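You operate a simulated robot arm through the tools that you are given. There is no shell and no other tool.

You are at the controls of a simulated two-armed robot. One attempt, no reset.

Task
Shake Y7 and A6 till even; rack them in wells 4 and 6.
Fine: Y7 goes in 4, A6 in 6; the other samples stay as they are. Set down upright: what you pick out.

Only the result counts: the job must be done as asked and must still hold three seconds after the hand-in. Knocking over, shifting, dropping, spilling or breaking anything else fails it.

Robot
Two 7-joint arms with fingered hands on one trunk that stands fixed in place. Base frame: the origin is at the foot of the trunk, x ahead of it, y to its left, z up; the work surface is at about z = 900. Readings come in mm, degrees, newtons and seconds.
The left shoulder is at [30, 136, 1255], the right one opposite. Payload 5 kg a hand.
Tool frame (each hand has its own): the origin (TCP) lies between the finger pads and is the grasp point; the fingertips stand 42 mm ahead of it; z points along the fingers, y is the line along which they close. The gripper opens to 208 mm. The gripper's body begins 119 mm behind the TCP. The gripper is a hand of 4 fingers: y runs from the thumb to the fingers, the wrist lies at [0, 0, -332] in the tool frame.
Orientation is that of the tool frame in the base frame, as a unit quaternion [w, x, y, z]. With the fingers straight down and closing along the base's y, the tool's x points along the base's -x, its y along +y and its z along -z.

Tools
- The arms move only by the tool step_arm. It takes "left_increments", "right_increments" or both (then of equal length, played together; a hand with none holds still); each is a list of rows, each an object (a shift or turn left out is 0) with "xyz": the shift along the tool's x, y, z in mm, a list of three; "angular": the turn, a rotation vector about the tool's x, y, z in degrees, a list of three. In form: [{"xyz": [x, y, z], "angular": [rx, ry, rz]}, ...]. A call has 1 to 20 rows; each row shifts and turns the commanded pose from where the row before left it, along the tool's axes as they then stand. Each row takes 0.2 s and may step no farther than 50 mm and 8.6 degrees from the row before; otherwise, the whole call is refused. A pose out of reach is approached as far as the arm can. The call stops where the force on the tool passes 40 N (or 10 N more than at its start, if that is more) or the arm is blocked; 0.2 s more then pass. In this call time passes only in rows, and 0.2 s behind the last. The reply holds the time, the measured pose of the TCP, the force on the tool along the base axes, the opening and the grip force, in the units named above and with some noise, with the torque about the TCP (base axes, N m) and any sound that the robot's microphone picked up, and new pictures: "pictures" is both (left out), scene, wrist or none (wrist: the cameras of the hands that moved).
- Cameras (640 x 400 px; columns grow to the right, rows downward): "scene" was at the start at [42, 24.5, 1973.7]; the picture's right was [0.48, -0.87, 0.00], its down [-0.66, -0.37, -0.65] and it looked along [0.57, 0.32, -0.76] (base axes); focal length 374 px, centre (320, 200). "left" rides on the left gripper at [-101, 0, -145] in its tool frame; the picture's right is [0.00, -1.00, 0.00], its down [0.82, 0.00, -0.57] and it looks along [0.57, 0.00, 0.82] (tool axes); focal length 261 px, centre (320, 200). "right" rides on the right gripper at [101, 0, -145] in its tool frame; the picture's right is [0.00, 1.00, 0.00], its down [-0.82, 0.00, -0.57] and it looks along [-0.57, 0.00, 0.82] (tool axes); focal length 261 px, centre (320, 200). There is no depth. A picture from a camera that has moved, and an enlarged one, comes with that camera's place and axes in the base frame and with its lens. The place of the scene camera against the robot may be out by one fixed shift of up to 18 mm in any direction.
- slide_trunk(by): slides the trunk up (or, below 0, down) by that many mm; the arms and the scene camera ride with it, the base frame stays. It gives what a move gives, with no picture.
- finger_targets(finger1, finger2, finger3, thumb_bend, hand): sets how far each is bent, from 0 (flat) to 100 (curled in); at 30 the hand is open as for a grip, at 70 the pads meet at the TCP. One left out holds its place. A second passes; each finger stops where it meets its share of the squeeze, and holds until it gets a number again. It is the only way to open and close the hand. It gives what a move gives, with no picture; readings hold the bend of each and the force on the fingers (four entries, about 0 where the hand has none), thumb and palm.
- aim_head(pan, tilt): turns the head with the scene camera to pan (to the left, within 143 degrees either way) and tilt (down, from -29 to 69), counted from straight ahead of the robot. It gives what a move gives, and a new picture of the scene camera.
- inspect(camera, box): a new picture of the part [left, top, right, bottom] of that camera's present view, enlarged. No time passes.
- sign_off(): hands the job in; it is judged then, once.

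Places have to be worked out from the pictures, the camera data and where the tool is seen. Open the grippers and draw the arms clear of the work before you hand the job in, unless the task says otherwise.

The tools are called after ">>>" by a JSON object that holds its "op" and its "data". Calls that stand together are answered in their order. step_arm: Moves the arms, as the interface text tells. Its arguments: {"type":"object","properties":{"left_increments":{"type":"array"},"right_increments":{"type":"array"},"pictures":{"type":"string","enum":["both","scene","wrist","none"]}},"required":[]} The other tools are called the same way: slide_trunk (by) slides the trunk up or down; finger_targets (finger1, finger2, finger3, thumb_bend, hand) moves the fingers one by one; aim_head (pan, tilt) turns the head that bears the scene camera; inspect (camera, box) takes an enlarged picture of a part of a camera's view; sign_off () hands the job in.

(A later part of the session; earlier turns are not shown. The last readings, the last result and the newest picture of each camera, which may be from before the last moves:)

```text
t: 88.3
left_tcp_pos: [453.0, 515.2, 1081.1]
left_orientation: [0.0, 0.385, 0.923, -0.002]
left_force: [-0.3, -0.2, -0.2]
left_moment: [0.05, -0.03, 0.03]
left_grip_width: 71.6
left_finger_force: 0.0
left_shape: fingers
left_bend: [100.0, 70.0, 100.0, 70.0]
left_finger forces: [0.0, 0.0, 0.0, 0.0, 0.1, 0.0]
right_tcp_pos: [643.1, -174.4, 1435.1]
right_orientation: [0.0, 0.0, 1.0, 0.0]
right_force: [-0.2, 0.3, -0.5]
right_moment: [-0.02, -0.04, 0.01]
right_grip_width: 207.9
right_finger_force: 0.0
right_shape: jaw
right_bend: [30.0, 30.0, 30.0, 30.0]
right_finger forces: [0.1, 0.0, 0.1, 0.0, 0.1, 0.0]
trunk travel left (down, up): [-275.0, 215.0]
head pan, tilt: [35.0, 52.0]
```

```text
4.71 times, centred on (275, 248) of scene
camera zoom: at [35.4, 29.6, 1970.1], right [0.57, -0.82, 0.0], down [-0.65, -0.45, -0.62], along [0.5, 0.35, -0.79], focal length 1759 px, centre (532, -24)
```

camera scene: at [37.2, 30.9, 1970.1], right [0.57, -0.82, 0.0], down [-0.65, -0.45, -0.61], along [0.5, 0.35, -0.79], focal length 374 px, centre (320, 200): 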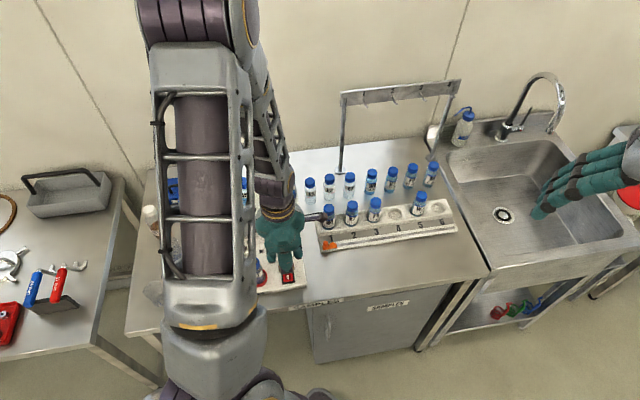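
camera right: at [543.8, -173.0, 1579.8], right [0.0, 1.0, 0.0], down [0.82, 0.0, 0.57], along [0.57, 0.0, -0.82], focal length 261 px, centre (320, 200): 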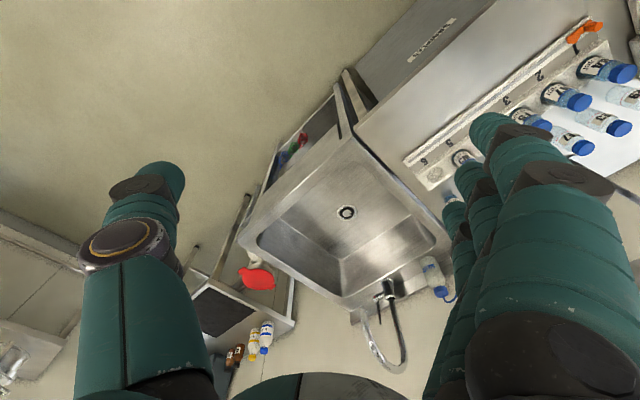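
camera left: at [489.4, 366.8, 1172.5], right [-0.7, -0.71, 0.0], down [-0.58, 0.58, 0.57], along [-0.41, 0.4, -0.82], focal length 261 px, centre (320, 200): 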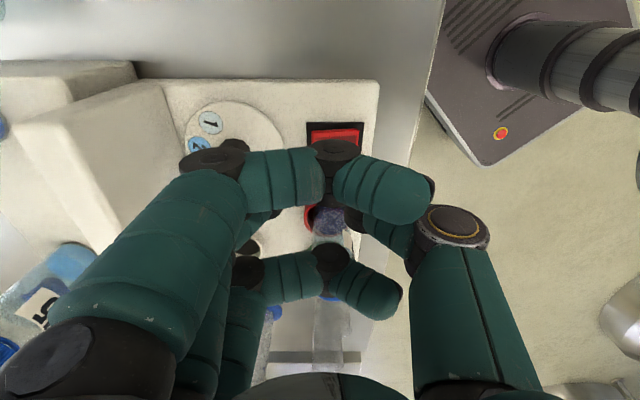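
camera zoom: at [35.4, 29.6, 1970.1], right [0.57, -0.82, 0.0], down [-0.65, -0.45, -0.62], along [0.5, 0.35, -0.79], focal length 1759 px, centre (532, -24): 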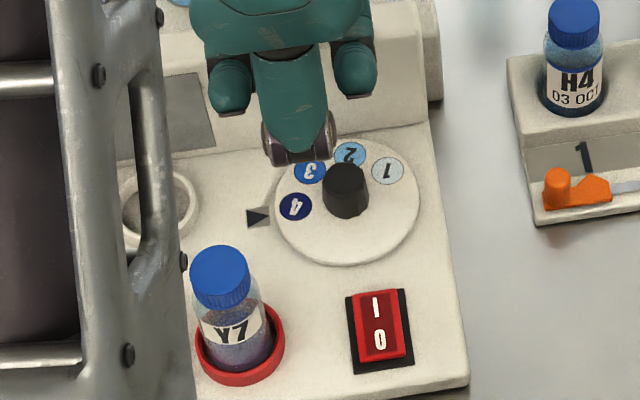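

>>> {"op": "inspect", "data": {"camera": "scene", "box": [295, 265, 325, 295]}}

>>> {"op": "inspect", "data": {"camera": "left", "box": [370, 70, 440, 120]}}

>>> {"op": "inspect", "data": {"camera": "scene", "box": [270, 260, 310, 285]}}

>>> {"op": "inspect", "data": {"camera": "scene", "box": [240, 250, 290, 295]}}

```text
13.33 times, centred on (310, 280) of scene
camera zoom: at [35.4, 29.6, 1970.1], right [0.57, -0.82, 0.0], down [-0.65, -0.45, -0.62], along [0.5, 0.35, -0.79], focal length 4984 px, centre (453, -867)
```

zoom: 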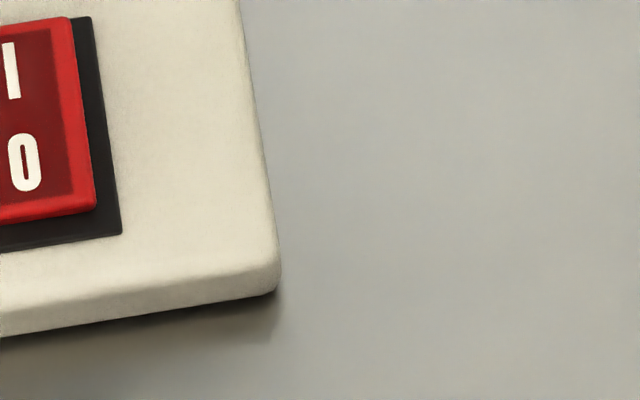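

```text
8.00 times, centred on (405, 95) of left
camera zoom: at [524.4, 444.4, 1225.7], right [-0.71, -0.71, 0.0], down [-0.58, 0.58, 0.57], along [-0.41, 0.4, -0.82], focal length 2085 px, centre (-360, 1040)
```

zoom: 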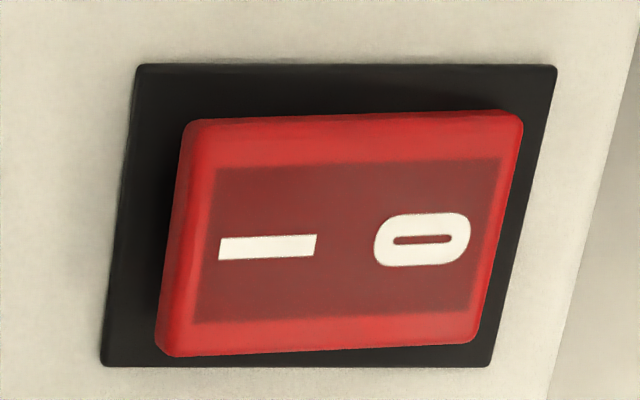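

```text
16.00 times, centred on (290, 272) of scene
camera zoom: at [35.4, 29.6, 1970.1], right [0.57, -0.82, 0.0], down [-0.65, -0.45, -0.62], along [0.5, 0.35, -0.79], focal length 5981 px, centre (800, -960)
```

zoom: 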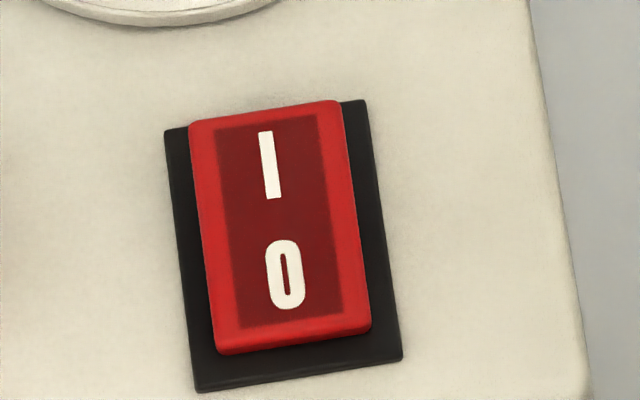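

```text
8.89 times, centred on (265, 272) of scene
camera zoom: at [35.4, 29.6, 1970.1], right [0.57, -0.82, 0.0], down [-0.65, -0.45, -0.62], along [0.5, 0.35, -0.79], focal length 3323 px, centre (809, -444)
```

zoom: 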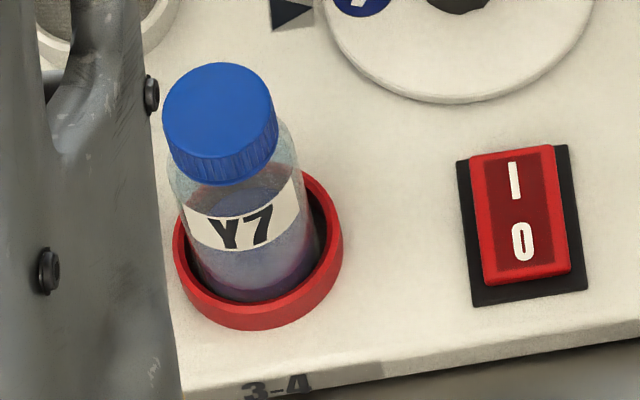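

The geometry shows the "I" end still raised (off): I pressed too near the pivot. I press again ~10 mm farther toward the "I" end.

>>> {"op": "step_arm", "data": {"left_increments": [{"xyz": [-14, -34.5, 0]}, {"xyz": [-14, -34.4, 0]}, {"xyz": [0, 0, 40]}, {"xyz": [0, 0, 40]}, {"xyz": [0, 0, 12]}, {"xyz": [0, 0, 4]}, {"xyz": [0, 0, 4]}], "pictures": "none"}}

>>> {"op": "step_arm", "data": {"left_increments": [{"xyz": [0, 0, 3]}, {"xyz": [0, 0, 3]}, {"xyz": [0, 0, 2]}, {"xyz": [0, 0, 2]}], "pictures": "none"}}

```text
t: 89.9
left_tcp_pos: [423.3, 445.5, 980.0]
left_orientation: [0.0, 0.383, 0.924, -0.001]
left_force: [-0.1, 0.0, -0.3]
left_moment: [0.01, -0.04, -0.02]
left_grip_width: 71.4
left_finger_force: 0.1
left_shape: fingers
left_bend: [100.0, 70.0, 100.0, 70.0]
left_finger forces: [0.0, 0.0, 0.1, 0.0, 0.0, 0.0]
right_tcp_pos: [643.9, -173.9, 1434.5]
right_orientation: [0.0, 0.0, 1.0, 0.0]
right_force: [-0.5, -0.6, 0.0]
right_moment: [0.03, -0.04, -0.01]
right_grip_width: 208.0
right_finger_force: 0.2
right_shape: jaw
right_bend: [30.0, 30.0, 30.0, 30.0]
right_finger forces: [0.2, 0.1, 0.0, 0.0, 0.1, 0.0]
trunk travel left (down, up): [-275.0, 215.0]
head pan, tilt: [35.0, 52.0]
```

```text
t: 90.7
left_tcp_pos: [420.9, 446.1, 975.0]
left_orientation: [0.0, 0.384, 0.923, -0.001]
left_force: [-7.2, -3.4, 37.5]
left_moment: [-0.51, 0.64, -0.03]
left_grip_width: 69.8
left_finger_force: 18.5
left_shape: fingers
left_bend: [100.0, 70.0, 100.0, 71.0]
left_finger forces: [0.1, 0.1, 0.1, 0.0, 36.6, 0.0]
right_tcp_pos: [642.0, -174.2, 1435.7]
right_orientation: [0.0, -0.001, 1.0, 0.001]
right_force: [-0.5, 0.2, -0.1]
right_moment: [-0.06, 0.04, -0.02]
right_grip_width: 207.9
right_finger_force: 0.1
right_shape: jaw
right_bend: [30.0, 30.0, 30.0, 30.0]
right_finger forces: [0.1, 0.0, 0.1, 0.0, 0.0, 0.0]
trunk travel left (down, up): [-275.0, 215.0]
head pan, tilt: [35.0, 52.0]
heard: click
stopped in row 4 (left hand): the force on the tool passed its limit at 42 N (the readings are from after the stop); the commanded pose is now the measured one
```

A click: the switch flipped. I lift away and look at the machine.

>>> {"op": "step_arm", "data": {"left_increments": [{"xyz": [0, 0, -20]}, {"xyz": [0, 0, -45]}, {"xyz": [-5, 45, -20]}, {"xyz": [-5, 45, -20]}]}}

>>> {"op": "inspect", "data": {"camera": "scene", "box": [210, 200, 310, 300]}}

>>> {"op": "inspect", "data": {"camera": "scene", "box": [240, 250, 300, 295]}}

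```text
t: 91.7
left_tcp_pos: [494.9, 503.5, 1075.1]
left_orientation: [-0.001, 0.384, 0.923, -0.002]
left_force: [-0.6, -0.4, 0.7]
left_moment: [0.02, -0.09, -0.03]
left_grip_width: 71.8
left_finger_force: 0.1
left_shape: fingers
left_bend: [100.0, 70.0, 100.0, 70.0]
left_finger forces: [0.1, 0.0, 0.0, 0.0, 0.0, 0.0]
right_tcp_pos: [643.0, -173.5, 1434.9]
right_orientation: [-0.001, 0.0, 1.0, 0.0]
right_force: [-0.9, -0.3, 0.3]
right_moment: [0.0, -0.03, -0.01]
right_grip_width: 207.9
right_finger_force: 0.1
right_shape: jaw
right_bend: [30.0, 30.0, 30.0, 30.0]
right_finger forces: [0.0, 0.1, 0.1, 0.0, 0.0, 0.1]
trunk travel left (down, up): [-275.0, 215.0]
head pan, tilt: [35.0, 52.0]
camera scene: at [35.5, 30.1, 1970.1], right [0.57, -0.82, 0.0], down [-0.65, -0.45, -0.62], along [0.5, 0.35, -0.79], focal length 374 px, centre (320, 200)
camera left: at [566.9, 433.6, 1219.4], right [-0.71, -0.71, 0.0], down [-0.58, 0.58, 0.57], along [-0.41, 0.4, -0.82], focal length 261 px, centre (320, 200)
```

scene: 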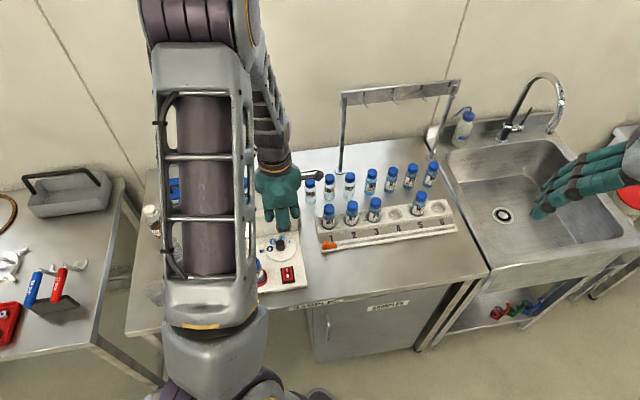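
left: 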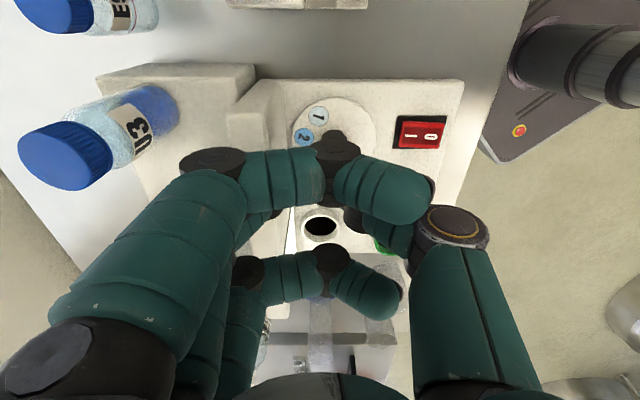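

```text
4.00 times, centred on (260, 250) of scene
camera zoom: at [35.5, 30.1, 1970.1], right [0.57, -0.82, 0.0], down [-0.65, -0.45, -0.62], along [0.5, 0.35, -0.79], focal length 1495 px, centre (560, 0)
```

zoom: 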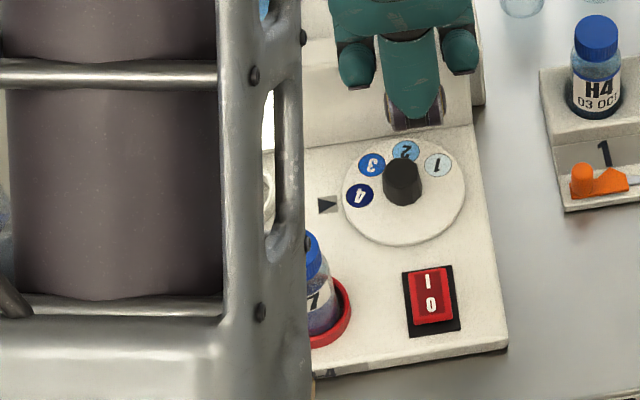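

```text
8.89 times, centred on (270, 272) of scene
camera zoom: at [35.5, 30.1, 1970.1], right [0.57, -0.82, 0.0], down [-0.65, -0.45, -0.62], along [0.5, 0.35, -0.79], focal length 3323 px, centre (764, -444)
```

zoom: 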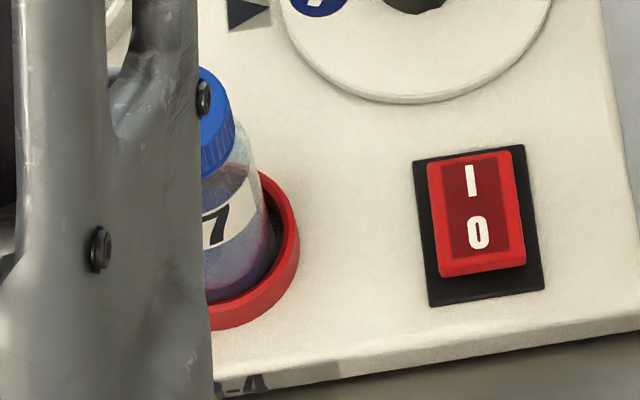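

The rocker is on. I raise the hand out of the way to view the display and the vial.

>>> {"op": "step_arm", "data": {"left_increments": [{"xyz": [10, 0, -45]}, {"xyz": [10, 0, -45]}, {"xyz": [0, 0, -45]}, {"xyz": [0, 0, -45]}], "pictures": "scene"}}

>>> {"op": "inspect", "data": {"camera": "scene", "box": [210, 200, 320, 300]}}

>>> {"op": "inspect", "data": {"camera": "scene", "box": [230, 245, 290, 295]}}

```text
t: 92.7
left_tcp_pos: [480.8, 516.0, 1259.1]
left_orientation: [0.001, 0.384, 0.923, -0.001]
left_force: [-0.6, 0.3, 0.5]
left_moment: [0.05, -0.13, 0.01]
left_grip_width: 71.5
left_finger_force: 0.0
left_shape: fingers
left_bend: [100.0, 70.0, 100.0, 70.0]
left_finger forces: [0.1, 0.0, 0.0, 0.0, 0.1, 0.0]
right_tcp_pos: [641.7, -173.2, 1437.4]
right_orientation: [0.002, 0.0, 1.0, 0.0]
right_force: [-1.3, 0.0, 0.7]
right_moment: [0.01, -0.11, 0.02]
right_grip_width: 208.0
right_finger_force: 0.1
right_shape: jaw
right_bend: [30.0, 30.0, 30.0, 30.0]
right_finger forces: [0.1, 0.0, 0.1, 0.0, 0.0, 0.1]
trunk travel left (down, up): [-275.0, 215.0]
head pan, tilt: [35.0, 52.0]
camera scene: at [33.2, 29.4, 1970.3], right [0.57, -0.82, 0.0], down [-0.64, -0.45, -0.62], along [0.51, 0.35, -0.79], focal length 374 px, centre (320, 200)
```

scene: 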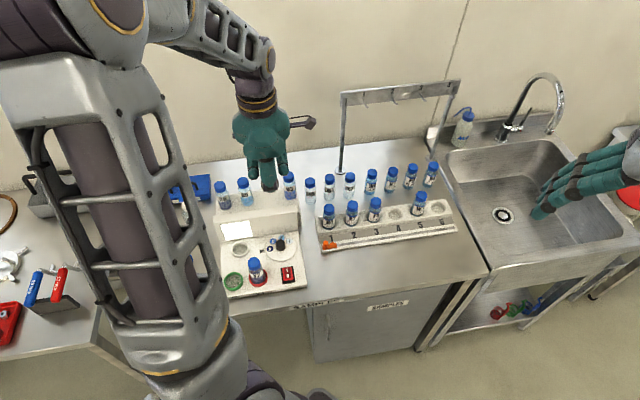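

```text
4.00 times, centred on (265, 250) of scene
camera zoom: at [33.2, 29.4, 1970.3], right [0.57, -0.82, 0.0], down [-0.64, -0.45, -0.62], along [0.51, 0.35, -0.79], focal length 1495 px, centre (540, 0)
```

zoom: 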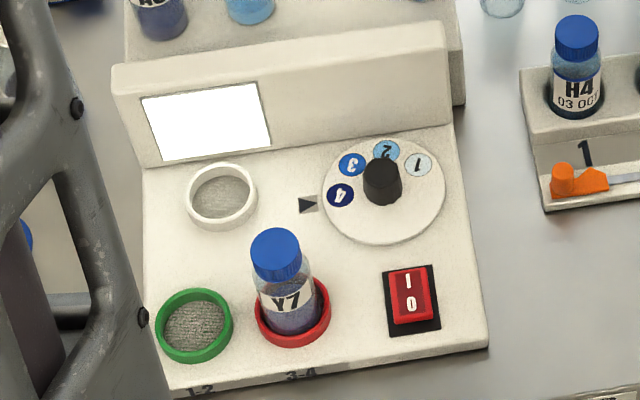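

```text
8.00 times, centred on (260, 270) of scene
camera zoom: at [33.2, 29.4, 1970.3], right [0.57, -0.82, 0.0], down [-0.64, -0.45, -0.62], along [0.51, 0.35, -0.79], focal length 2990 px, centre (800, -360)
```

zoom: 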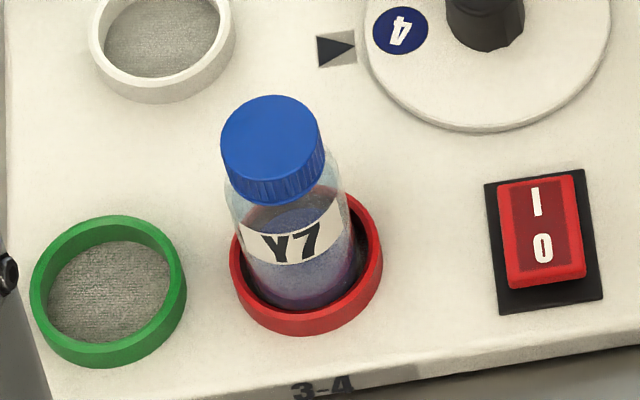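

The display lit up as a plain white light panel — perhaps just a viewing light. I wait a few seconds and watch whether the vial is actually being shaken.

>>> {"op": "step_arm", "data": {"left_increments": [{}, {}, {}, {}, {}, {}, {}, {}, {}, {}], "pictures": "none"}}

>>> {"op": "inspect", "data": {"camera": "scene", "box": [240, 245, 280, 295]}}

>>> {"op": "inspect", "data": {"camera": "scene", "box": [205, 170, 255, 215]}}

```text
t: 94.9
left_tcp_pos: [483.1, 517.1, 1257.5]
left_orientation: [0.0, 0.384, 0.923, -0.001]
left_force: [0.0, 0.0, -0.5]
left_moment: [-0.03, 0.02, 0.0]
left_grip_width: 71.5
left_finger_force: 0.1
left_shape: fingers
left_bend: [100.0, 70.0, 100.0, 70.0]
left_finger forces: [0.1, 0.0, 0.0, 0.0, 0.1, 0.0]
right_tcp_pos: [644.0, -174.7, 1433.8]
right_orientation: [0.001, 0.0, 1.0, 0.0]
right_force: [-0.1, 0.6, 0.1]
right_moment: [-0.01, 0.0, 0.01]
right_grip_width: 207.9
right_finger_force: 0.0
right_shape: jaw
right_bend: [30.0, 30.0, 30.0, 30.0]
right_finger forces: [0.1, 0.0, 0.1, 0.0, 0.0, 0.0]
trunk travel left (down, up): [-275.0, 215.0]
head pan, tilt: [35.0, 52.0]
```

```text
8.00 times, centred on (260, 270) of scene
camera zoom: at [35.8, 29.8, 1970.2], right [0.57, -0.82, 0.0], down [-0.65, -0.45, -0.62], along [0.5, 0.35, -0.79], focal length 2990 px, centre (800, -360)
```

zoom: 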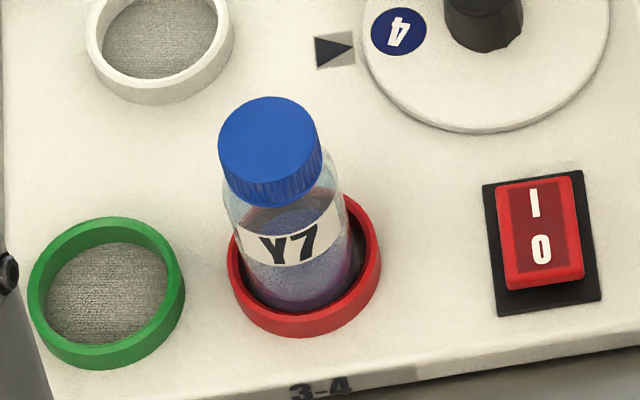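

```text
8.89 times, centred on (230, 192) of scene
camera zoom: at [35.8, 29.8, 1970.2], right [0.57, -0.82, 0.0], down [-0.65, -0.45, -0.62], along [0.5, 0.35, -0.79], focal length 3323 px, centre (1120, 267)
```

zoom: 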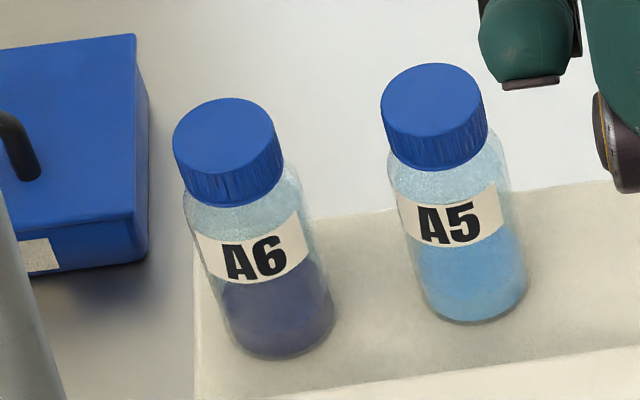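

No motion or hum: the device is only a light box with colour chart, not a shaker. So the shaking has to be done by hand. I go back to Y7 in the red seat to pick it up.

>>> {"op": "finger_targets", "data": {"hand": "left", "finger1": 55, "finger2": 55, "finger3": 55, "thumb_bend": 55}}

>>> {"op": "step_arm", "data": {"left_increments": [{"xyz": [19.8, -28.3, 0]}, {"xyz": [19.8, -28.3, 0]}, {"xyz": [19.8, -28.3, 0]}, {"xyz": [19.8, -28.3, 0]}, {"xyz": [0, 0, 45]}, {"xyz": [0, 0, 45]}, {"xyz": [0, 0, 40]}], "pictures": "none"}}

>>> {"op": "inspect", "data": {"camera": "left", "box": [220, 40, 420, 200]}}

```text
t: 95.9
left_tcp_pos: [482.0, 518.1, 1258.0]
left_orientation: [0.0, 0.385, 0.923, 0.0]
left_force: [-0.3, 0.0, -0.4]
left_moment: [0.02, 0.02, 0.04]
left_grip_width: 94.4
left_finger_force: 0.1
left_shape: fingers
left_bend: [55.0, 55.0, 55.0, 55.0]
left_finger forces: [0.1, 0.0, 0.0, 0.0, 0.0, 0.1]
right_tcp_pos: [643.2, -173.4, 1435.4]
right_orientation: [0.0, 0.0, 1.0, 0.0]
right_force: [-0.2, -0.6, 0.6]
right_moment: [0.02, 0.03, -0.01]
right_grip_width: 207.8
right_finger_force: 0.1
right_shape: jaw
right_bend: [30.0, 30.0, 30.0, 30.0]
right_finger forces: [0.1, 0.1, 0.0, 0.0, 0.1, 0.1]
trunk travel left (down, up): [-275.0, 215.0]
head pan, tilt: [35.0, 52.0]
```

```text
t: 97.5
left_tcp_pos: [347.1, 493.4, 1127.6]
left_orientation: [0.0, 0.383, 0.924, -0.001]
left_force: [0.1, -0.1, -0.8]
left_moment: [-0.04, 0.09, -0.02]
left_grip_width: 95.0
left_finger_force: 0.0
left_shape: fingers
left_bend: [55.0, 55.0, 55.0, 55.0]
left_finger forces: [0.0, 0.1, 0.1, 0.1, 0.0, 0.1]
right_tcp_pos: [644.3, -172.6, 1433.7]
right_orientation: [-0.001, 0.0, 1.0, 0.0]
right_force: [0.8, 0.9, -0.9]
right_moment: [-0.07, 0.13, -0.04]
right_grip_width: 207.7
right_finger_force: 0.1
right_shape: jaw
right_bend: [30.0, 30.0, 30.0, 30.0]
right_finger forces: [0.0, 0.1, 0.1, 0.0, 0.0, 0.1]
trunk travel left (down, up): [-275.0, 215.0]
head pan, tilt: [35.0, 52.0]
```

```text
2.50 times, centred on (320, 120) of left
camera zoom: at [419.1, 423.6, 1273.5], right [-0.71, -0.71, 0.0], down [-0.58, 0.58, 0.57], along [-0.41, 0.4, -0.82], focal length 652 px, centre (320, 400)
```

zoom: 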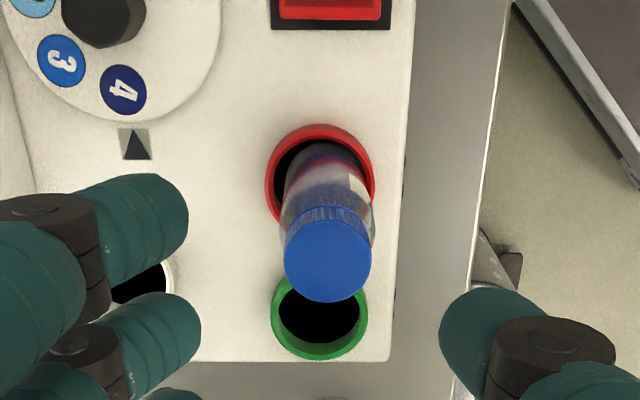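

The cap is at about (343,495). I recentre, lower to the earlier grasp height and close with the balanced setting (finger 72, thumb 69).

>>> {"op": "step_arm", "data": {"left_increments": [{"xyz": [3.5, -2, 30]}, {"xyz": [0, 0, 40]}, {"xyz": [0, 0, 40]}, {"xyz": [0, 0, 16]}], "pictures": "none"}}

>>> {"op": "finger_targets", "data": {"hand": "left", "finger1": 64, "finger2": 72, "finger3": 64, "thumb_bend": 69}}

>>> {"op": "inspect", "data": {"camera": "left", "box": [200, 60, 440, 260]}}

```text
t: 98.5
left_tcp_pos: [342.0, 493.8, 1000.8]
left_orientation: [0.001, 0.385, 0.923, 0.0]
left_force: [0.6, 0.5, 0.7]
left_moment: [-0.01, 0.03, 0.04]
left_grip_width: 95.1
left_finger_force: 0.0
left_shape: fingers
left_bend: [55.0, 55.0, 55.0, 55.0]
left_finger forces: [0.0, 0.0, 0.0, 0.1, 0.0, 0.1]
right_tcp_pos: [643.3, -173.4, 1435.4]
right_orientation: [0.0, 0.0, 1.0, 0.0]
right_force: [0.1, 0.3, 0.6]
right_moment: [-0.01, 0.02, -0.03]
right_grip_width: 208.1
right_finger_force: 0.2
right_shape: jaw
right_bend: [30.0, 30.0, 30.0, 30.0]
right_finger forces: [0.1, 0.1, 0.0, 0.1, 0.0, 0.0]
trunk travel left (down, up): [-275.0, 215.0]
head pan, tilt: [35.0, 52.0]
```

```text
t: 99.5
left_tcp_pos: [341.2, 494.4, 1001.1]
left_orientation: [0.0, 0.384, 0.923, 0.0]
left_force: [-0.2, -0.4, -0.1]
left_moment: [-0.03, 0.02, 0.02]
left_grip_width: 52.2
left_finger_force: 9.6
left_shape: fingers
left_bend: [64.0, 61.0, 64.0, 67.0]
left_finger forces: [0.0, 9.7, 0.1, 0.1, 9.7, 0.0]
right_tcp_pos: [642.9, -174.1, 1433.3]
right_orientation: [0.0, 0.0, 1.0, -0.001]
right_force: [0.9, -0.4, 0.3]
right_moment: [-0.03, 0.03, -0.03]
right_grip_width: 208.0
right_finger_force: 0.0
right_shape: jaw
right_bend: [30.0, 30.0, 30.0, 30.0]
right_finger forces: [0.0, 0.0, 0.0, 0.0, 0.1, 0.1]
trunk travel left (down, up): [-275.0, 215.0]
head pan, tilt: [35.0, 52.0]
```

```text
2.00 times, centred on (320, 160) of left
camera zoom: at [412.4, 423.7, 1146.8], right [-0.71, -0.71, 0.0], down [-0.58, 0.58, 0.57], along [-0.41, 0.4, -0.82], focal length 521 px, centre (320, 280)
```

zoom: 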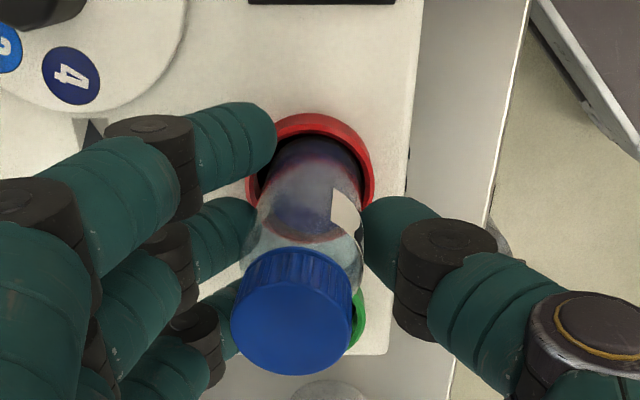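

>>> {"op": "finger_targets", "data": {"hand": "left", "finger2": 77}}

>>> {"op": "inspect", "data": {"camera": "left", "box": [200, 60, 440, 260]}}

```text
t: 100.5
left_tcp_pos: [339.9, 493.9, 1001.2]
left_orientation: [0.0, 0.384, 0.923, 0.0]
left_force: [0.3, -0.3, 2.9]
left_moment: [-0.02, -0.01, 0.01]
left_grip_width: 50.9
left_finger_force: 9.9
left_shape: fingers
left_bend: [64.0, 60.0, 64.0, 67.0]
left_finger forces: [0.1, 8.5, 0.1, 0.0, 9.5, 0.1]
right_tcp_pos: [644.5, -174.1, 1435.2]
right_orientation: [0.0, 0.001, 1.0, 0.0]
right_force: [0.2, 0.6, 0.0]
right_moment: [0.0, -0.04, 0.01]
right_grip_width: 207.9
right_finger_force: 0.0
right_shape: jaw
right_bend: [30.0, 30.0, 30.0, 30.0]
right_finger forces: [0.0, 0.1, 0.0, 0.0, 0.0, 0.0]
trunk travel left (down, up): [-275.0, 215.0]
head pan, tilt: [35.0, 52.0]
```

```text
2.00 times, centred on (320, 160) of left
camera zoom: at [412.3, 423.6, 1146.9], right [-0.71, -0.71, 0.0], down [-0.58, 0.58, 0.57], along [-0.41, 0.4, -0.82], focal length 521 px, centre (320, 280)
```

zoom: 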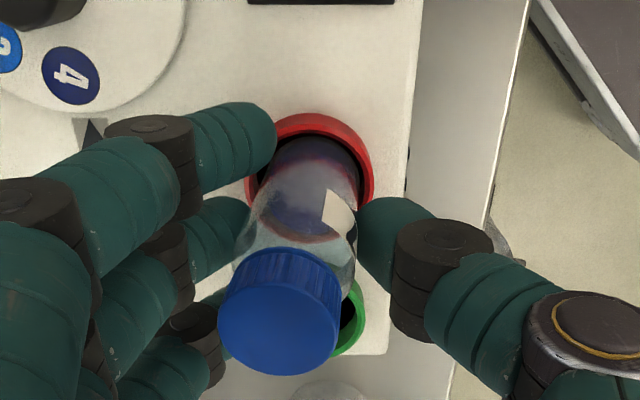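

The order matters: I reset to 62/62, then finger, then thumb as before, to get an upright 14 N grip.

>>> {"op": "finger_targets", "data": {"hand": "left", "finger2": 62, "thumb_bend": 62}}

>>> {"op": "finger_targets", "data": {"hand": "left", "finger2": 72}}

>>> {"op": "finger_targets", "data": {"hand": "left", "thumb_bend": 66}}

>>> {"op": "inspect", "data": {"camera": "left", "box": [200, 60, 440, 260]}}

```text
t: 101.5
left_tcp_pos: [340.4, 495.0, 1002.2]
left_orientation: [-0.001, 0.384, 0.923, -0.001]
left_force: [0.1, 0.4, -0.1]
left_moment: [0.03, 0.0, -0.04]
left_grip_width: 57.6
left_finger_force: 0.5
left_shape: fingers
left_bend: [64.0, 62.0, 64.0, 62.0]
left_finger forces: [0.0, 0.5, 0.1, 0.1, 0.2, 0.0]
right_tcp_pos: [643.7, -173.2, 1435.6]
right_orientation: [0.0, 0.0, 1.0, 0.0]
right_force: [0.2, -0.6, -0.5]
right_moment: [0.0, -0.02, -0.01]
right_grip_width: 207.9
right_finger_force: 0.0
right_shape: jaw
right_bend: [30.0, 30.0, 30.0, 30.0]
right_finger forces: [0.1, 0.0, 0.0, 0.0, 0.0, 0.1]
trunk travel left (down, up): [-275.0, 215.0]
head pan, tilt: [35.0, 52.0]
```

```text
t: 102.5
left_tcp_pos: [342.4, 494.7, 1001.8]
left_orientation: [0.0, 0.384, 0.923, 0.0]
left_force: [4.0, 5.2, 6.0]
left_moment: [0.18, -0.21, -0.01]
left_grip_width: 62.0
left_finger_force: 8.1
left_shape: fingers
left_bend: [64.0, 63.0, 64.0, 61.0]
left_finger forces: [0.1, 11.9, 0.0, 0.1, 4.1, 0.0]
right_tcp_pos: [643.6, -173.6, 1435.1]
right_orientation: [0.0, 0.0, 1.0, 0.0]
right_force: [-0.1, 0.5, -0.8]
right_moment: [-0.01, 0.03, -0.01]
right_grip_width: 208.1
right_finger_force: 0.1
right_shape: jaw
right_bend: [30.0, 30.0, 30.0, 30.0]
right_finger forces: [0.0, 0.0, 0.0, 0.0, 0.0, 0.0]
trunk travel left (down, up): [-275.0, 215.0]
head pan, tilt: [35.0, 52.0]
```

```text
t: 103.5
left_tcp_pos: [341.6, 494.4, 1001.9]
left_orientation: [0.0, 0.384, 0.923, -0.001]
left_force: [0.1, -0.7, -0.9]
left_moment: [0.03, -0.05, 0.01]
left_grip_width: 58.7
left_finger_force: 10.5
left_shape: fingers
left_bend: [64.0, 62.0, 64.0, 64.0]
left_finger forces: [0.1, 10.7, 0.1, 0.0, 10.1, 0.0]
right_tcp_pos: [643.9, -173.7, 1435.0]
right_orientation: [0.0, 0.0, 1.0, 0.001]
right_force: [0.1, 0.1, -0.1]
right_moment: [0.04, 0.03, -0.03]
right_grip_width: 208.0
right_finger_force: 0.1
right_shape: jaw
right_bend: [30.0, 30.0, 30.0, 30.0]
right_finger forces: [0.0, 0.1, 0.0, 0.0, 0.0, 0.0]
trunk travel left (down, up): [-275.0, 215.0]
head pan, tilt: [35.0, 52.0]
```

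```text
2.00 times, centred on (320, 160) of left
camera zoom: at [412.2, 423.6, 1146.7], right [-0.71, -0.71, 0.0], down [-0.58, 0.58, 0.57], along [-0.41, 0.4, -0.82], focal length 521 px, centre (320, 280)
```

zoom: 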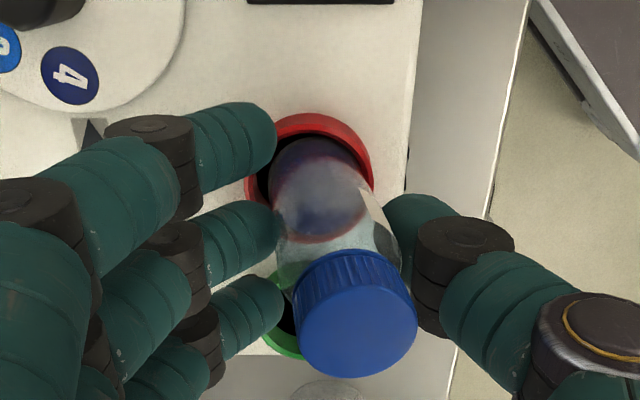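

>>> {"op": "finger_targets", "data": {"hand": "left", "thumb_bend": 69}}

>>> {"op": "inspect", "data": {"camera": "left", "box": [200, 60, 440, 260]}}

```text
t: 104.5
left_tcp_pos: [340.3, 493.8, 1001.8]
left_orientation: [0.0, 0.384, 0.923, -0.001]
left_force: [0.2, -0.4, -1.4]
left_moment: [-0.03, 0.02, 0.02]
left_grip_width: 55.6
left_finger_force: 13.9
left_shape: fingers
left_bend: [64.0, 61.0, 64.0, 66.0]
left_finger forces: [0.0, 13.6, 0.0, 0.0, 13.7, 0.0]
right_tcp_pos: [643.0, -174.2, 1434.0]
right_orientation: [0.0, 0.0, 1.0, -0.001]
right_force: [-0.3, 0.1, -0.1]
right_moment: [-0.06, -0.02, 0.04]
right_grip_width: 207.9
right_finger_force: 0.1
right_shape: jaw
right_bend: [30.0, 30.0, 30.0, 30.0]
right_finger forces: [0.0, 0.0, 0.1, 0.0, 0.1, 0.0]
trunk travel left (down, up): [-275.0, 215.0]
head pan, tilt: [35.0, 52.0]
```

```text
2.00 times, centred on (320, 160) of left
camera zoom: at [412.4, 423.8, 1146.8], right [-0.71, -0.71, 0.0], down [-0.58, 0.58, 0.57], along [-0.41, 0.4, -0.82], focal length 521 px, centre (320, 280)
```

zoom: 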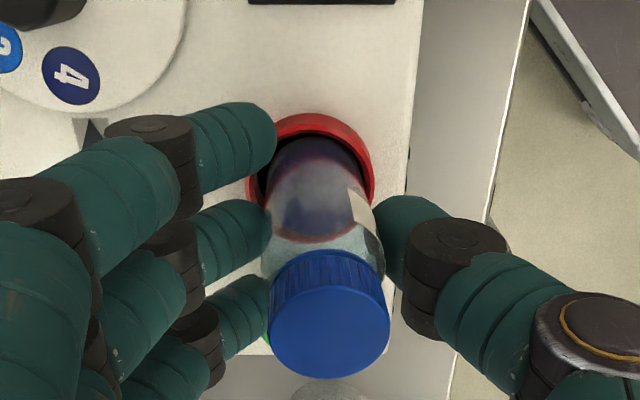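

Upright, 14 N. I nudge the thumb slightly tighter, lift the vial well clear, and then shake it up and down.

>>> {"op": "finger_targets", "data": {"hand": "left", "thumb_bend": 70}}

>>> {"op": "step_arm", "data": {"left_increments": [{"xyz": [0, 0, -10]}, {"xyz": [0, 0, -30]}, {"xyz": [0, 0, -45]}, {"xyz": [0, 0, -45]}, {"xyz": [0, 0, -45]}, {"xyz": [0, 0, -45]}], "pictures": "none"}}

>>> {"op": "inspect", "data": {"camera": "left", "box": [240, 110, 400, 250]}}

>>> {"op": "inspect", "data": {"camera": "scene", "box": [190, 130, 300, 260]}}

```text
t: 105.5
left_tcp_pos: [341.1, 493.6, 1001.6]
left_orientation: [-0.001, 0.384, 0.923, 0.0]
left_force: [-0.2, 0.1, -0.6]
left_moment: [-0.01, 0.02, -0.01]
left_grip_width: 54.0
left_finger_force: 14.7
left_shape: fingers
left_bend: [64.0, 61.0, 64.0, 67.0]
left_finger forces: [0.1, 14.7, 0.0, 0.0, 14.7, 0.0]
right_tcp_pos: [643.1, -173.9, 1435.6]
right_orientation: [0.0, -0.001, 1.0, 0.0]
right_force: [0.5, -0.1, 0.2]
right_moment: [-0.01, -0.04, 0.04]
right_grip_width: 208.0
right_finger_force: 0.1
right_shape: jaw
right_bend: [30.0, 30.0, 30.0, 30.0]
right_finger forces: [0.0, 0.0, 0.0, 0.1, 0.0, 0.1]
trunk travel left (down, up): [-275.0, 215.0]
head pan, tilt: [35.0, 52.0]
```

```text
t: 106.9
left_tcp_pos: [339.2, 493.8, 1222.5]
left_orientation: [0.0, 0.384, 0.923, 0.0]
left_force: [-1.1, -1.1, -0.9]
left_moment: [0.08, -0.08, 0.0]
left_grip_width: 53.7
left_finger_force: 14.7
left_shape: fingers
left_bend: [64.0, 60.0, 64.0, 67.0]
left_finger forces: [0.0, 14.6, 0.0, 0.1, 14.7, 0.0]
right_tcp_pos: [642.2, -175.0, 1435.6]
right_orientation: [0.0, 0.0, 1.0, 0.0]
right_force: [-0.8, -0.6, -0.2]
right_moment: [0.06, -0.11, 0.04]
right_grip_width: 207.7
right_finger_force: 0.1
right_shape: jaw
right_bend: [30.0, 30.0, 30.0, 30.0]
right_finger forces: [0.0, 0.0, 0.1, 0.0, 0.0, 0.0]
trunk travel left (down, up): [-275.0, 215.0]
head pan, tilt: [35.0, 52.0]
```

```text
2.86 times, centred on (320, 180) of left
camera zoom: at [410.2, 423.1, 1367.0], right [-0.71, -0.71, 0.0], down [-0.58, 0.58, 0.57], along [-0.41, 0.4, -0.82], focal length 745 px, centre (320, 257)
```

zoom: 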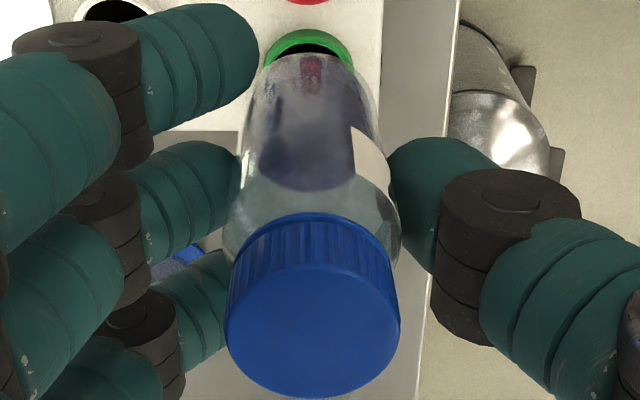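

```text
3.08 times, centred on (245, 195) of scene
camera zoom: at [33.5, 29.0, 1970.3], right [0.57, -0.82, 0.0], down [-0.64, -0.45, -0.62], along [0.51, 0.35, -0.79], focal length 1150 px, centre (551, 215)
```

zoom: 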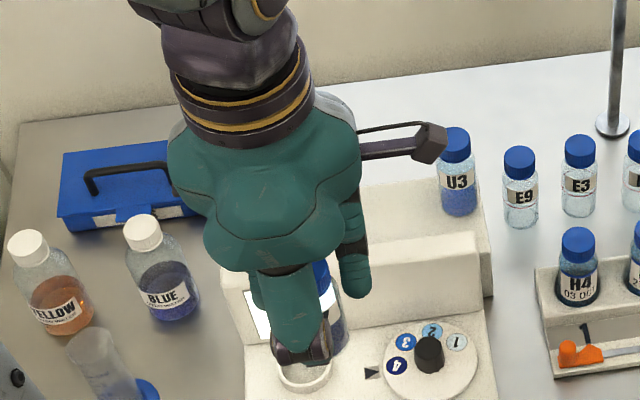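

Held firmly. Now a first bout of vertical shaking in free air.

>>> {"op": "step_arm", "data": {"left_increments": [{"xyz": [0, 0, -45]}, {"xyz": [0, 0, 45]}, {"xyz": [0, 0, -45]}, {"xyz": [0, 0, 45]}, {"xyz": [0, 0, -45]}, {"xyz": [0, 0, 45]}, {"xyz": [0, 0, -45]}, {"xyz": [0, 0, 45]}, {"xyz": [0, 0, -45]}, {"xyz": [0, 0, 45]}, {"xyz": [0, 0, -45]}, {"xyz": [0, 0, 45]}, {"xyz": [0, 0, -45]}, {"xyz": [0, 0, 45]}, {"xyz": [0, 0, -45]}, {"xyz": [0, 0, 45]}, {"xyz": [0, 0, -45]}, {"xyz": [0, 0, 45]}, {"xyz": [0, 0, -45]}, {"xyz": [0, 0, 45]}], "pictures": "none"}}

>>> {"op": "inspect", "data": {"camera": "left", "box": [240, 110, 400, 250]}}

>>> {"op": "inspect", "data": {"camera": "scene", "box": [220, 190, 270, 250]}}

```text
t: 111.1
left_tcp_pos: [341.8, 495.2, 1219.5]
left_orientation: [-0.001, 0.385, 0.923, -0.002]
left_force: [2.1, 1.2, -1.6]
left_moment: [-0.12, 0.19, -0.02]
left_grip_width: 53.2
left_finger_force: 14.4
left_shape: fingers
left_bend: [64.0, 60.0, 64.0, 67.0]
left_finger forces: [0.1, 14.1, 0.0, 0.0, 14.3, 0.0]
right_tcp_pos: [646.5, -172.2, 1433.7]
right_orientation: [-0.001, 0.0, 1.0, -0.001]
right_force: [1.4, 0.5, -0.5]
right_moment: [-0.17, 0.21, -0.01]
right_grip_width: 207.6
right_finger_force: 0.1
right_shape: jaw
right_bend: [30.0, 30.0, 30.0, 30.0]
right_finger forces: [0.1, 0.0, 0.1, 0.0, 0.1, 0.0]
trunk travel left (down, up): [-275.0, 215.0]
head pan, tilt: [35.0, 52.0]
```

```text
2.86 times, centred on (320, 180) of left
camera zoom: at [414.1, 424.7, 1363.4], right [-0.71, -0.71, 0.0], down [-0.58, 0.58, 0.57], along [-0.41, 0.4, -0.82], focal length 745 px, centre (320, 257)
```

zoom: 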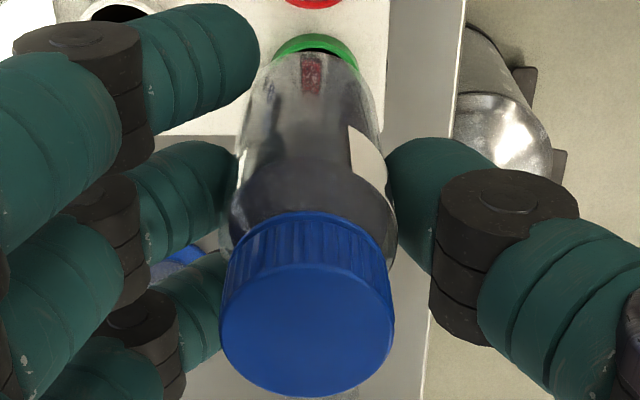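

```text
6.67 times, centred on (245, 220) of scene
camera zoom: at [39.4, 31.9, 1969.9], right [0.57, -0.82, 0.0], down [-0.65, -0.45, -0.61], along [0.5, 0.35, -0.79], focal length 2492 px, centre (820, 67)
```

zoom: 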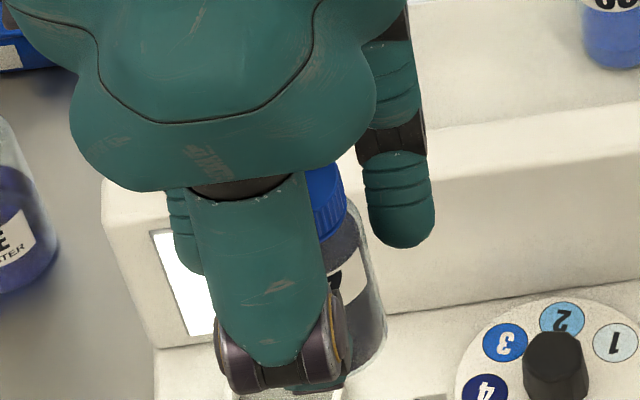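

Shaking visibly changes the contents (now greyish right up the vial). I shake more, then examine how even it is.

>>> {"op": "step_arm", "data": {"left_increments": [{"xyz": [0, 0, -48]}, {"xyz": [0, 0, 48]}, {"xyz": [0, 0, -48]}, {"xyz": [0, 0, 48]}, {"xyz": [0, 0, -48]}, {"xyz": [0, 0, 48]}, {"xyz": [0, 0, -48]}, {"xyz": [0, 0, 48]}, {"xyz": [0, 0, -48]}, {"xyz": [0, 0, 48]}, {"xyz": [0, 0, -48]}, {"xyz": [0, 0, 48]}, {"xyz": [0, 0, -48]}, {"xyz": [0, 0, 48]}, {"xyz": [0, 0, -48]}, {"xyz": [0, 0, 48]}, {"xyz": [0, 0, -48]}, {"xyz": [0, 0, 48]}, {"xyz": [0, 0, -48]}, {"xyz": [0, 0, 48]}], "pictures": "none"}}

>>> {"op": "inspect", "data": {"camera": "left", "box": [240, 110, 400, 250]}}

>>> {"op": "step_arm", "data": {"left_increments": [{}, {}, {}, {}, {}], "pictures": "none"}}

>>> {"op": "inspect", "data": {"camera": "left", "box": [240, 110, 400, 250]}}

>>> {"op": "inspect", "data": {"camera": "scene", "box": [230, 200, 270, 250]}}

```text
t: 115.3
left_tcp_pos: [342.6, 499.1, 1219.6]
left_orientation: [-0.001, 0.383, 0.924, -0.002]
left_force: [1.8, 1.8, -1.7]
left_moment: [-0.14, 0.26, -0.01]
left_grip_width: 53.2
left_finger_force: 14.0
left_shape: fingers
left_bend: [64.0, 60.0, 64.0, 67.0]
left_finger forces: [0.0, 13.9, 0.0, 0.0, 14.2, 0.1]
right_tcp_pos: [645.9, -171.1, 1432.4]
right_orientation: [-0.001, 0.001, 1.0, 0.0]
right_force: [0.9, 0.9, -0.5]
right_moment: [-0.18, 0.23, -0.05]
right_grip_width: 207.8
right_finger_force: 0.1
right_shape: jaw
right_bend: [30.0, 30.0, 30.0, 30.0]
right_finger forces: [0.1, 0.0, 0.0, 0.0, 0.0, 0.1]
trunk travel left (down, up): [-275.0, 215.0]
head pan, tilt: [35.0, 52.0]
```

```text
2.86 times, centred on (320, 180) of left
camera zoom: at [414.7, 428.7, 1364.9], right [-0.71, -0.71, 0.0], down [-0.58, 0.58, 0.57], along [-0.41, 0.4, -0.82], focal length 745 px, centre (320, 257)
```

zoom: 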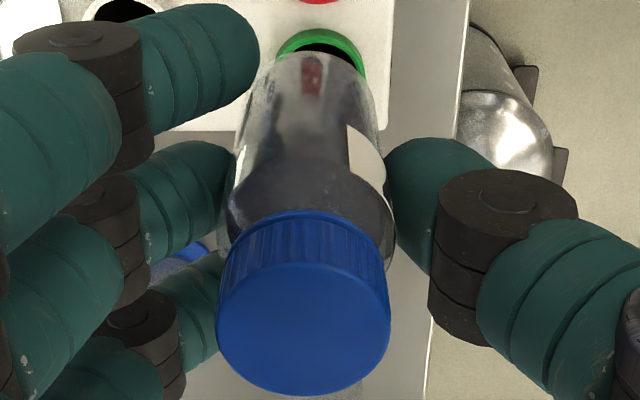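

```text
t: 116.5
left_tcp_pos: [339.5, 497.5, 1221.0]
left_orientation: [0.0, 0.384, 0.923, -0.001]
left_force: [-0.5, 0.0, -1.0]
left_moment: [-0.02, 0.02, -0.01]
left_grip_width: 52.8
left_finger_force: 14.3
left_shape: fingers
left_bend: [64.0, 60.0, 64.0, 67.0]
left_finger forces: [0.0, 13.8, 0.1, 0.0, 14.3, 0.0]
right_tcp_pos: [643.9, -173.7, 1434.5]
right_orientation: [0.0, 0.0, 1.0, 0.0]
right_force: [-1.3, 0.5, 0.1]
right_moment: [0.01, -0.01, -0.01]
right_grip_width: 207.8
right_finger_force: 0.1
right_shape: jaw
right_bend: [30.0, 30.0, 30.0, 30.0]
right_finger forces: [0.1, 0.0, 0.1, 0.0, 0.0, 0.0]
trunk travel left (down, up): [-275.0, 215.0]
head pan, tilt: [35.0, 52.0]
```

```text
2.86 times, centred on (320, 180) of left
camera zoom: at [412.0, 427.1, 1366.5], right [-0.71, -0.71, 0.0], down [-0.58, 0.58, 0.57], along [-0.41, 0.4, -0.82], focal length 745 px, centre (320, 257)
```

zoom: 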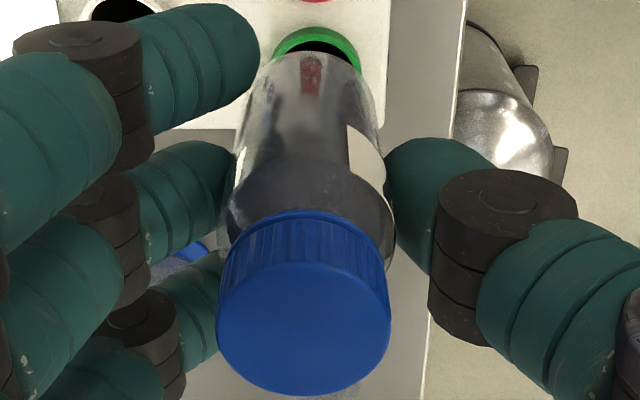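

```text
8.00 times, centred on (250, 225) of scene
camera zoom: at [35.8, 29.9, 1970.2], right [0.57, -0.82, 0.0], down [-0.65, -0.45, -0.62], along [0.5, 0.35, -0.79], focal length 2990 px, centre (880, 0)
```

zoom: 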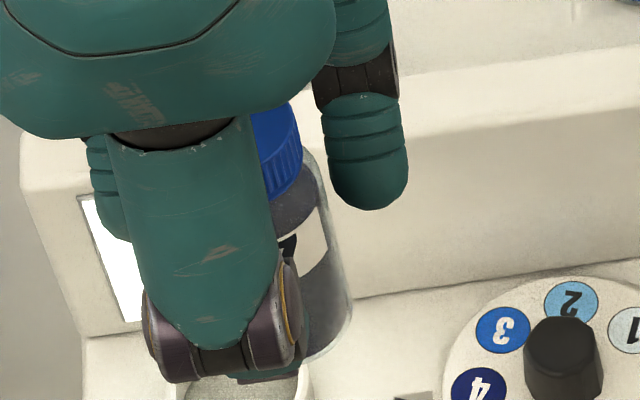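

I turn the hand 90° so the scene camera can see the vial itself between the fingers.

>>> {"op": "step_arm", "data": {"left_increments": [{"angular": [0, 0, -8.2]}, {"angular": [0, 0, -8.2]}, {"angular": [0, 0, -8.2]}, {"angular": [0, 0, -8.2]}, {"angular": [0, 0, -8.2]}, {"angular": [0, 0, -8.2]}, {"angular": [0, 0, -8.2]}, {"angular": [0, 0, -8.2]}, {"angular": [0, 0, -8.2]}, {"angular": [0, 0, -8.2]}, {"angular": [0, 0, -8.2]}], "pictures": "scene"}}

>>> {"op": "inspect", "data": {"camera": "scene", "box": [210, 180, 280, 250]}}

>>> {"op": "inspect", "data": {"camera": "left", "box": [240, 110, 400, 250]}}

```text
t: 118.9
left_tcp_pos: [339.3, 494.6, 1221.0]
left_orientation: [-0.001, -0.383, 0.924, -0.001]
left_force: [0.0, -0.5, -0.7]
left_moment: [0.0, -0.01, 0.0]
left_grip_width: 52.8
left_finger_force: 13.9
left_shape: fingers
left_bend: [64.0, 60.0, 64.0, 67.0]
left_finger forces: [0.0, 13.7, 0.0, 0.1, 14.1, 0.0]
right_tcp_pos: [642.2, -172.7, 1434.0]
right_orientation: [0.001, 0.0, 1.0, 0.001]
right_force: [-0.1, -0.1, -0.4]
right_moment: [-0.01, -0.02, 0.0]
right_grip_width: 208.1
right_finger_force: 0.1
right_shape: jaw
right_bend: [30.0, 30.0, 30.0, 30.0]
right_finger forces: [0.1, 0.0, 0.1, 0.1, 0.1, 0.0]
trunk travel left (down, up): [-275.0, 215.0]
head pan, tilt: [35.0, 52.0]
camera scene: at [35.6, 29.8, 1970.2], right [0.57, -0.82, 0.0], down [-0.65, -0.45, -0.62], along [0.5, 0.35, -0.79], focal length 374 px, centre (320, 200)
```

scene: 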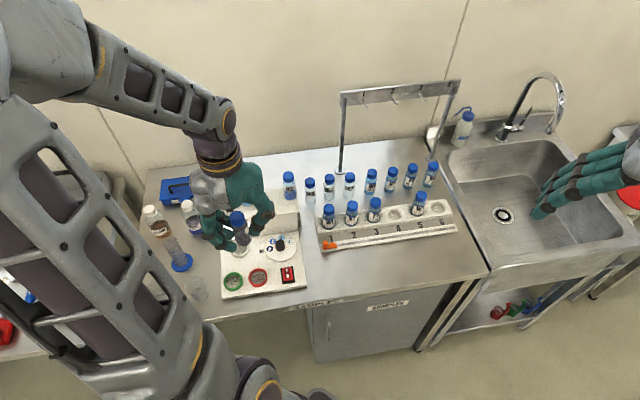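

```text
5.71 times, centred on (245, 215) of scene
camera zoom: at [35.6, 29.8, 1970.2], right [0.57, -0.82, 0.0], down [-0.65, -0.45, -0.62], along [0.5, 0.35, -0.79], focal length 2136 px, centre (749, 114)
```

zoom: 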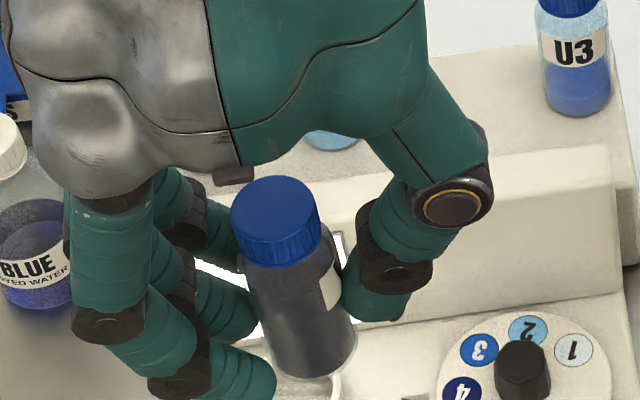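

```text
2.86 times, centred on (320, 180) of left
camera zoom: at [410.6, 567.6, 1366.5], right [0.71, -0.7, 0.0], down [-0.58, -0.58, 0.57], along [-0.4, -0.41, -0.82], focal length 745 px, centre (320, 257)
```

zoom: 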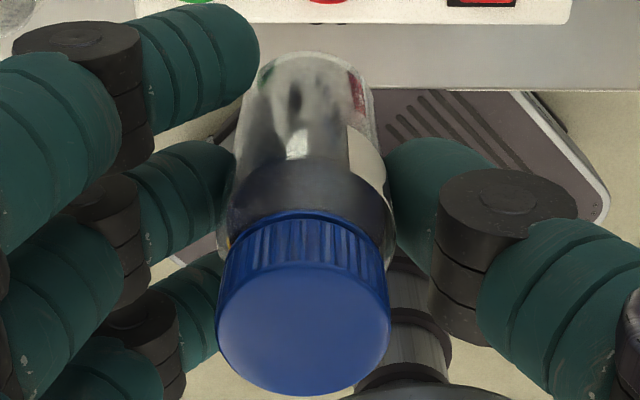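

>>> {"op": "inspect", "data": {"camera": "scene", "box": [238, 205, 268, 250]}}

>>> {"op": "inspect", "data": {"camera": "scene", "box": [310, 160, 430, 240]}}

```text
8.89 times, centred on (253, 228) of scene
camera zoom: at [35.6, 29.8, 1970.2], right [0.57, -0.82, 0.0], down [-0.65, -0.45, -0.62], along [0.5, 0.35, -0.79], focal length 3323 px, centre (916, -44)
```

zoom: 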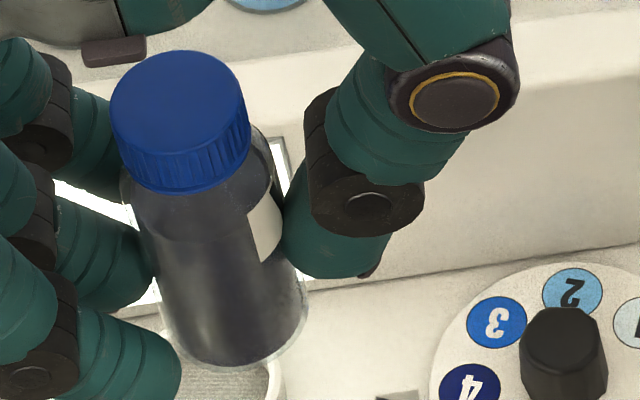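

```text
5.00 times, centred on (370, 200) of scene
camera zoom: at [35.6, 29.8, 1970.2], right [0.57, -0.82, 0.0], down [-0.65, -0.45, -0.62], along [0.5, 0.35, -0.79], focal length 1869 px, centre (70, 200)
```

zoom: 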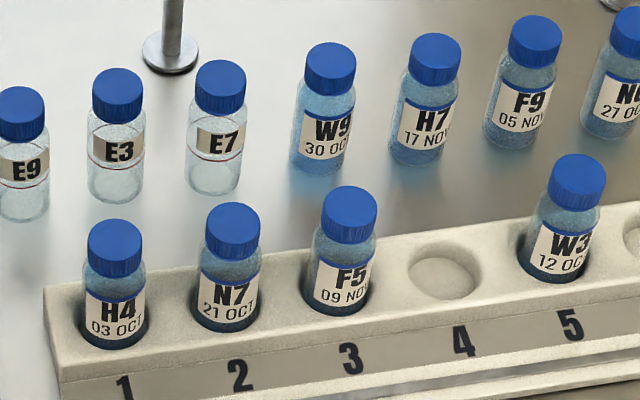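

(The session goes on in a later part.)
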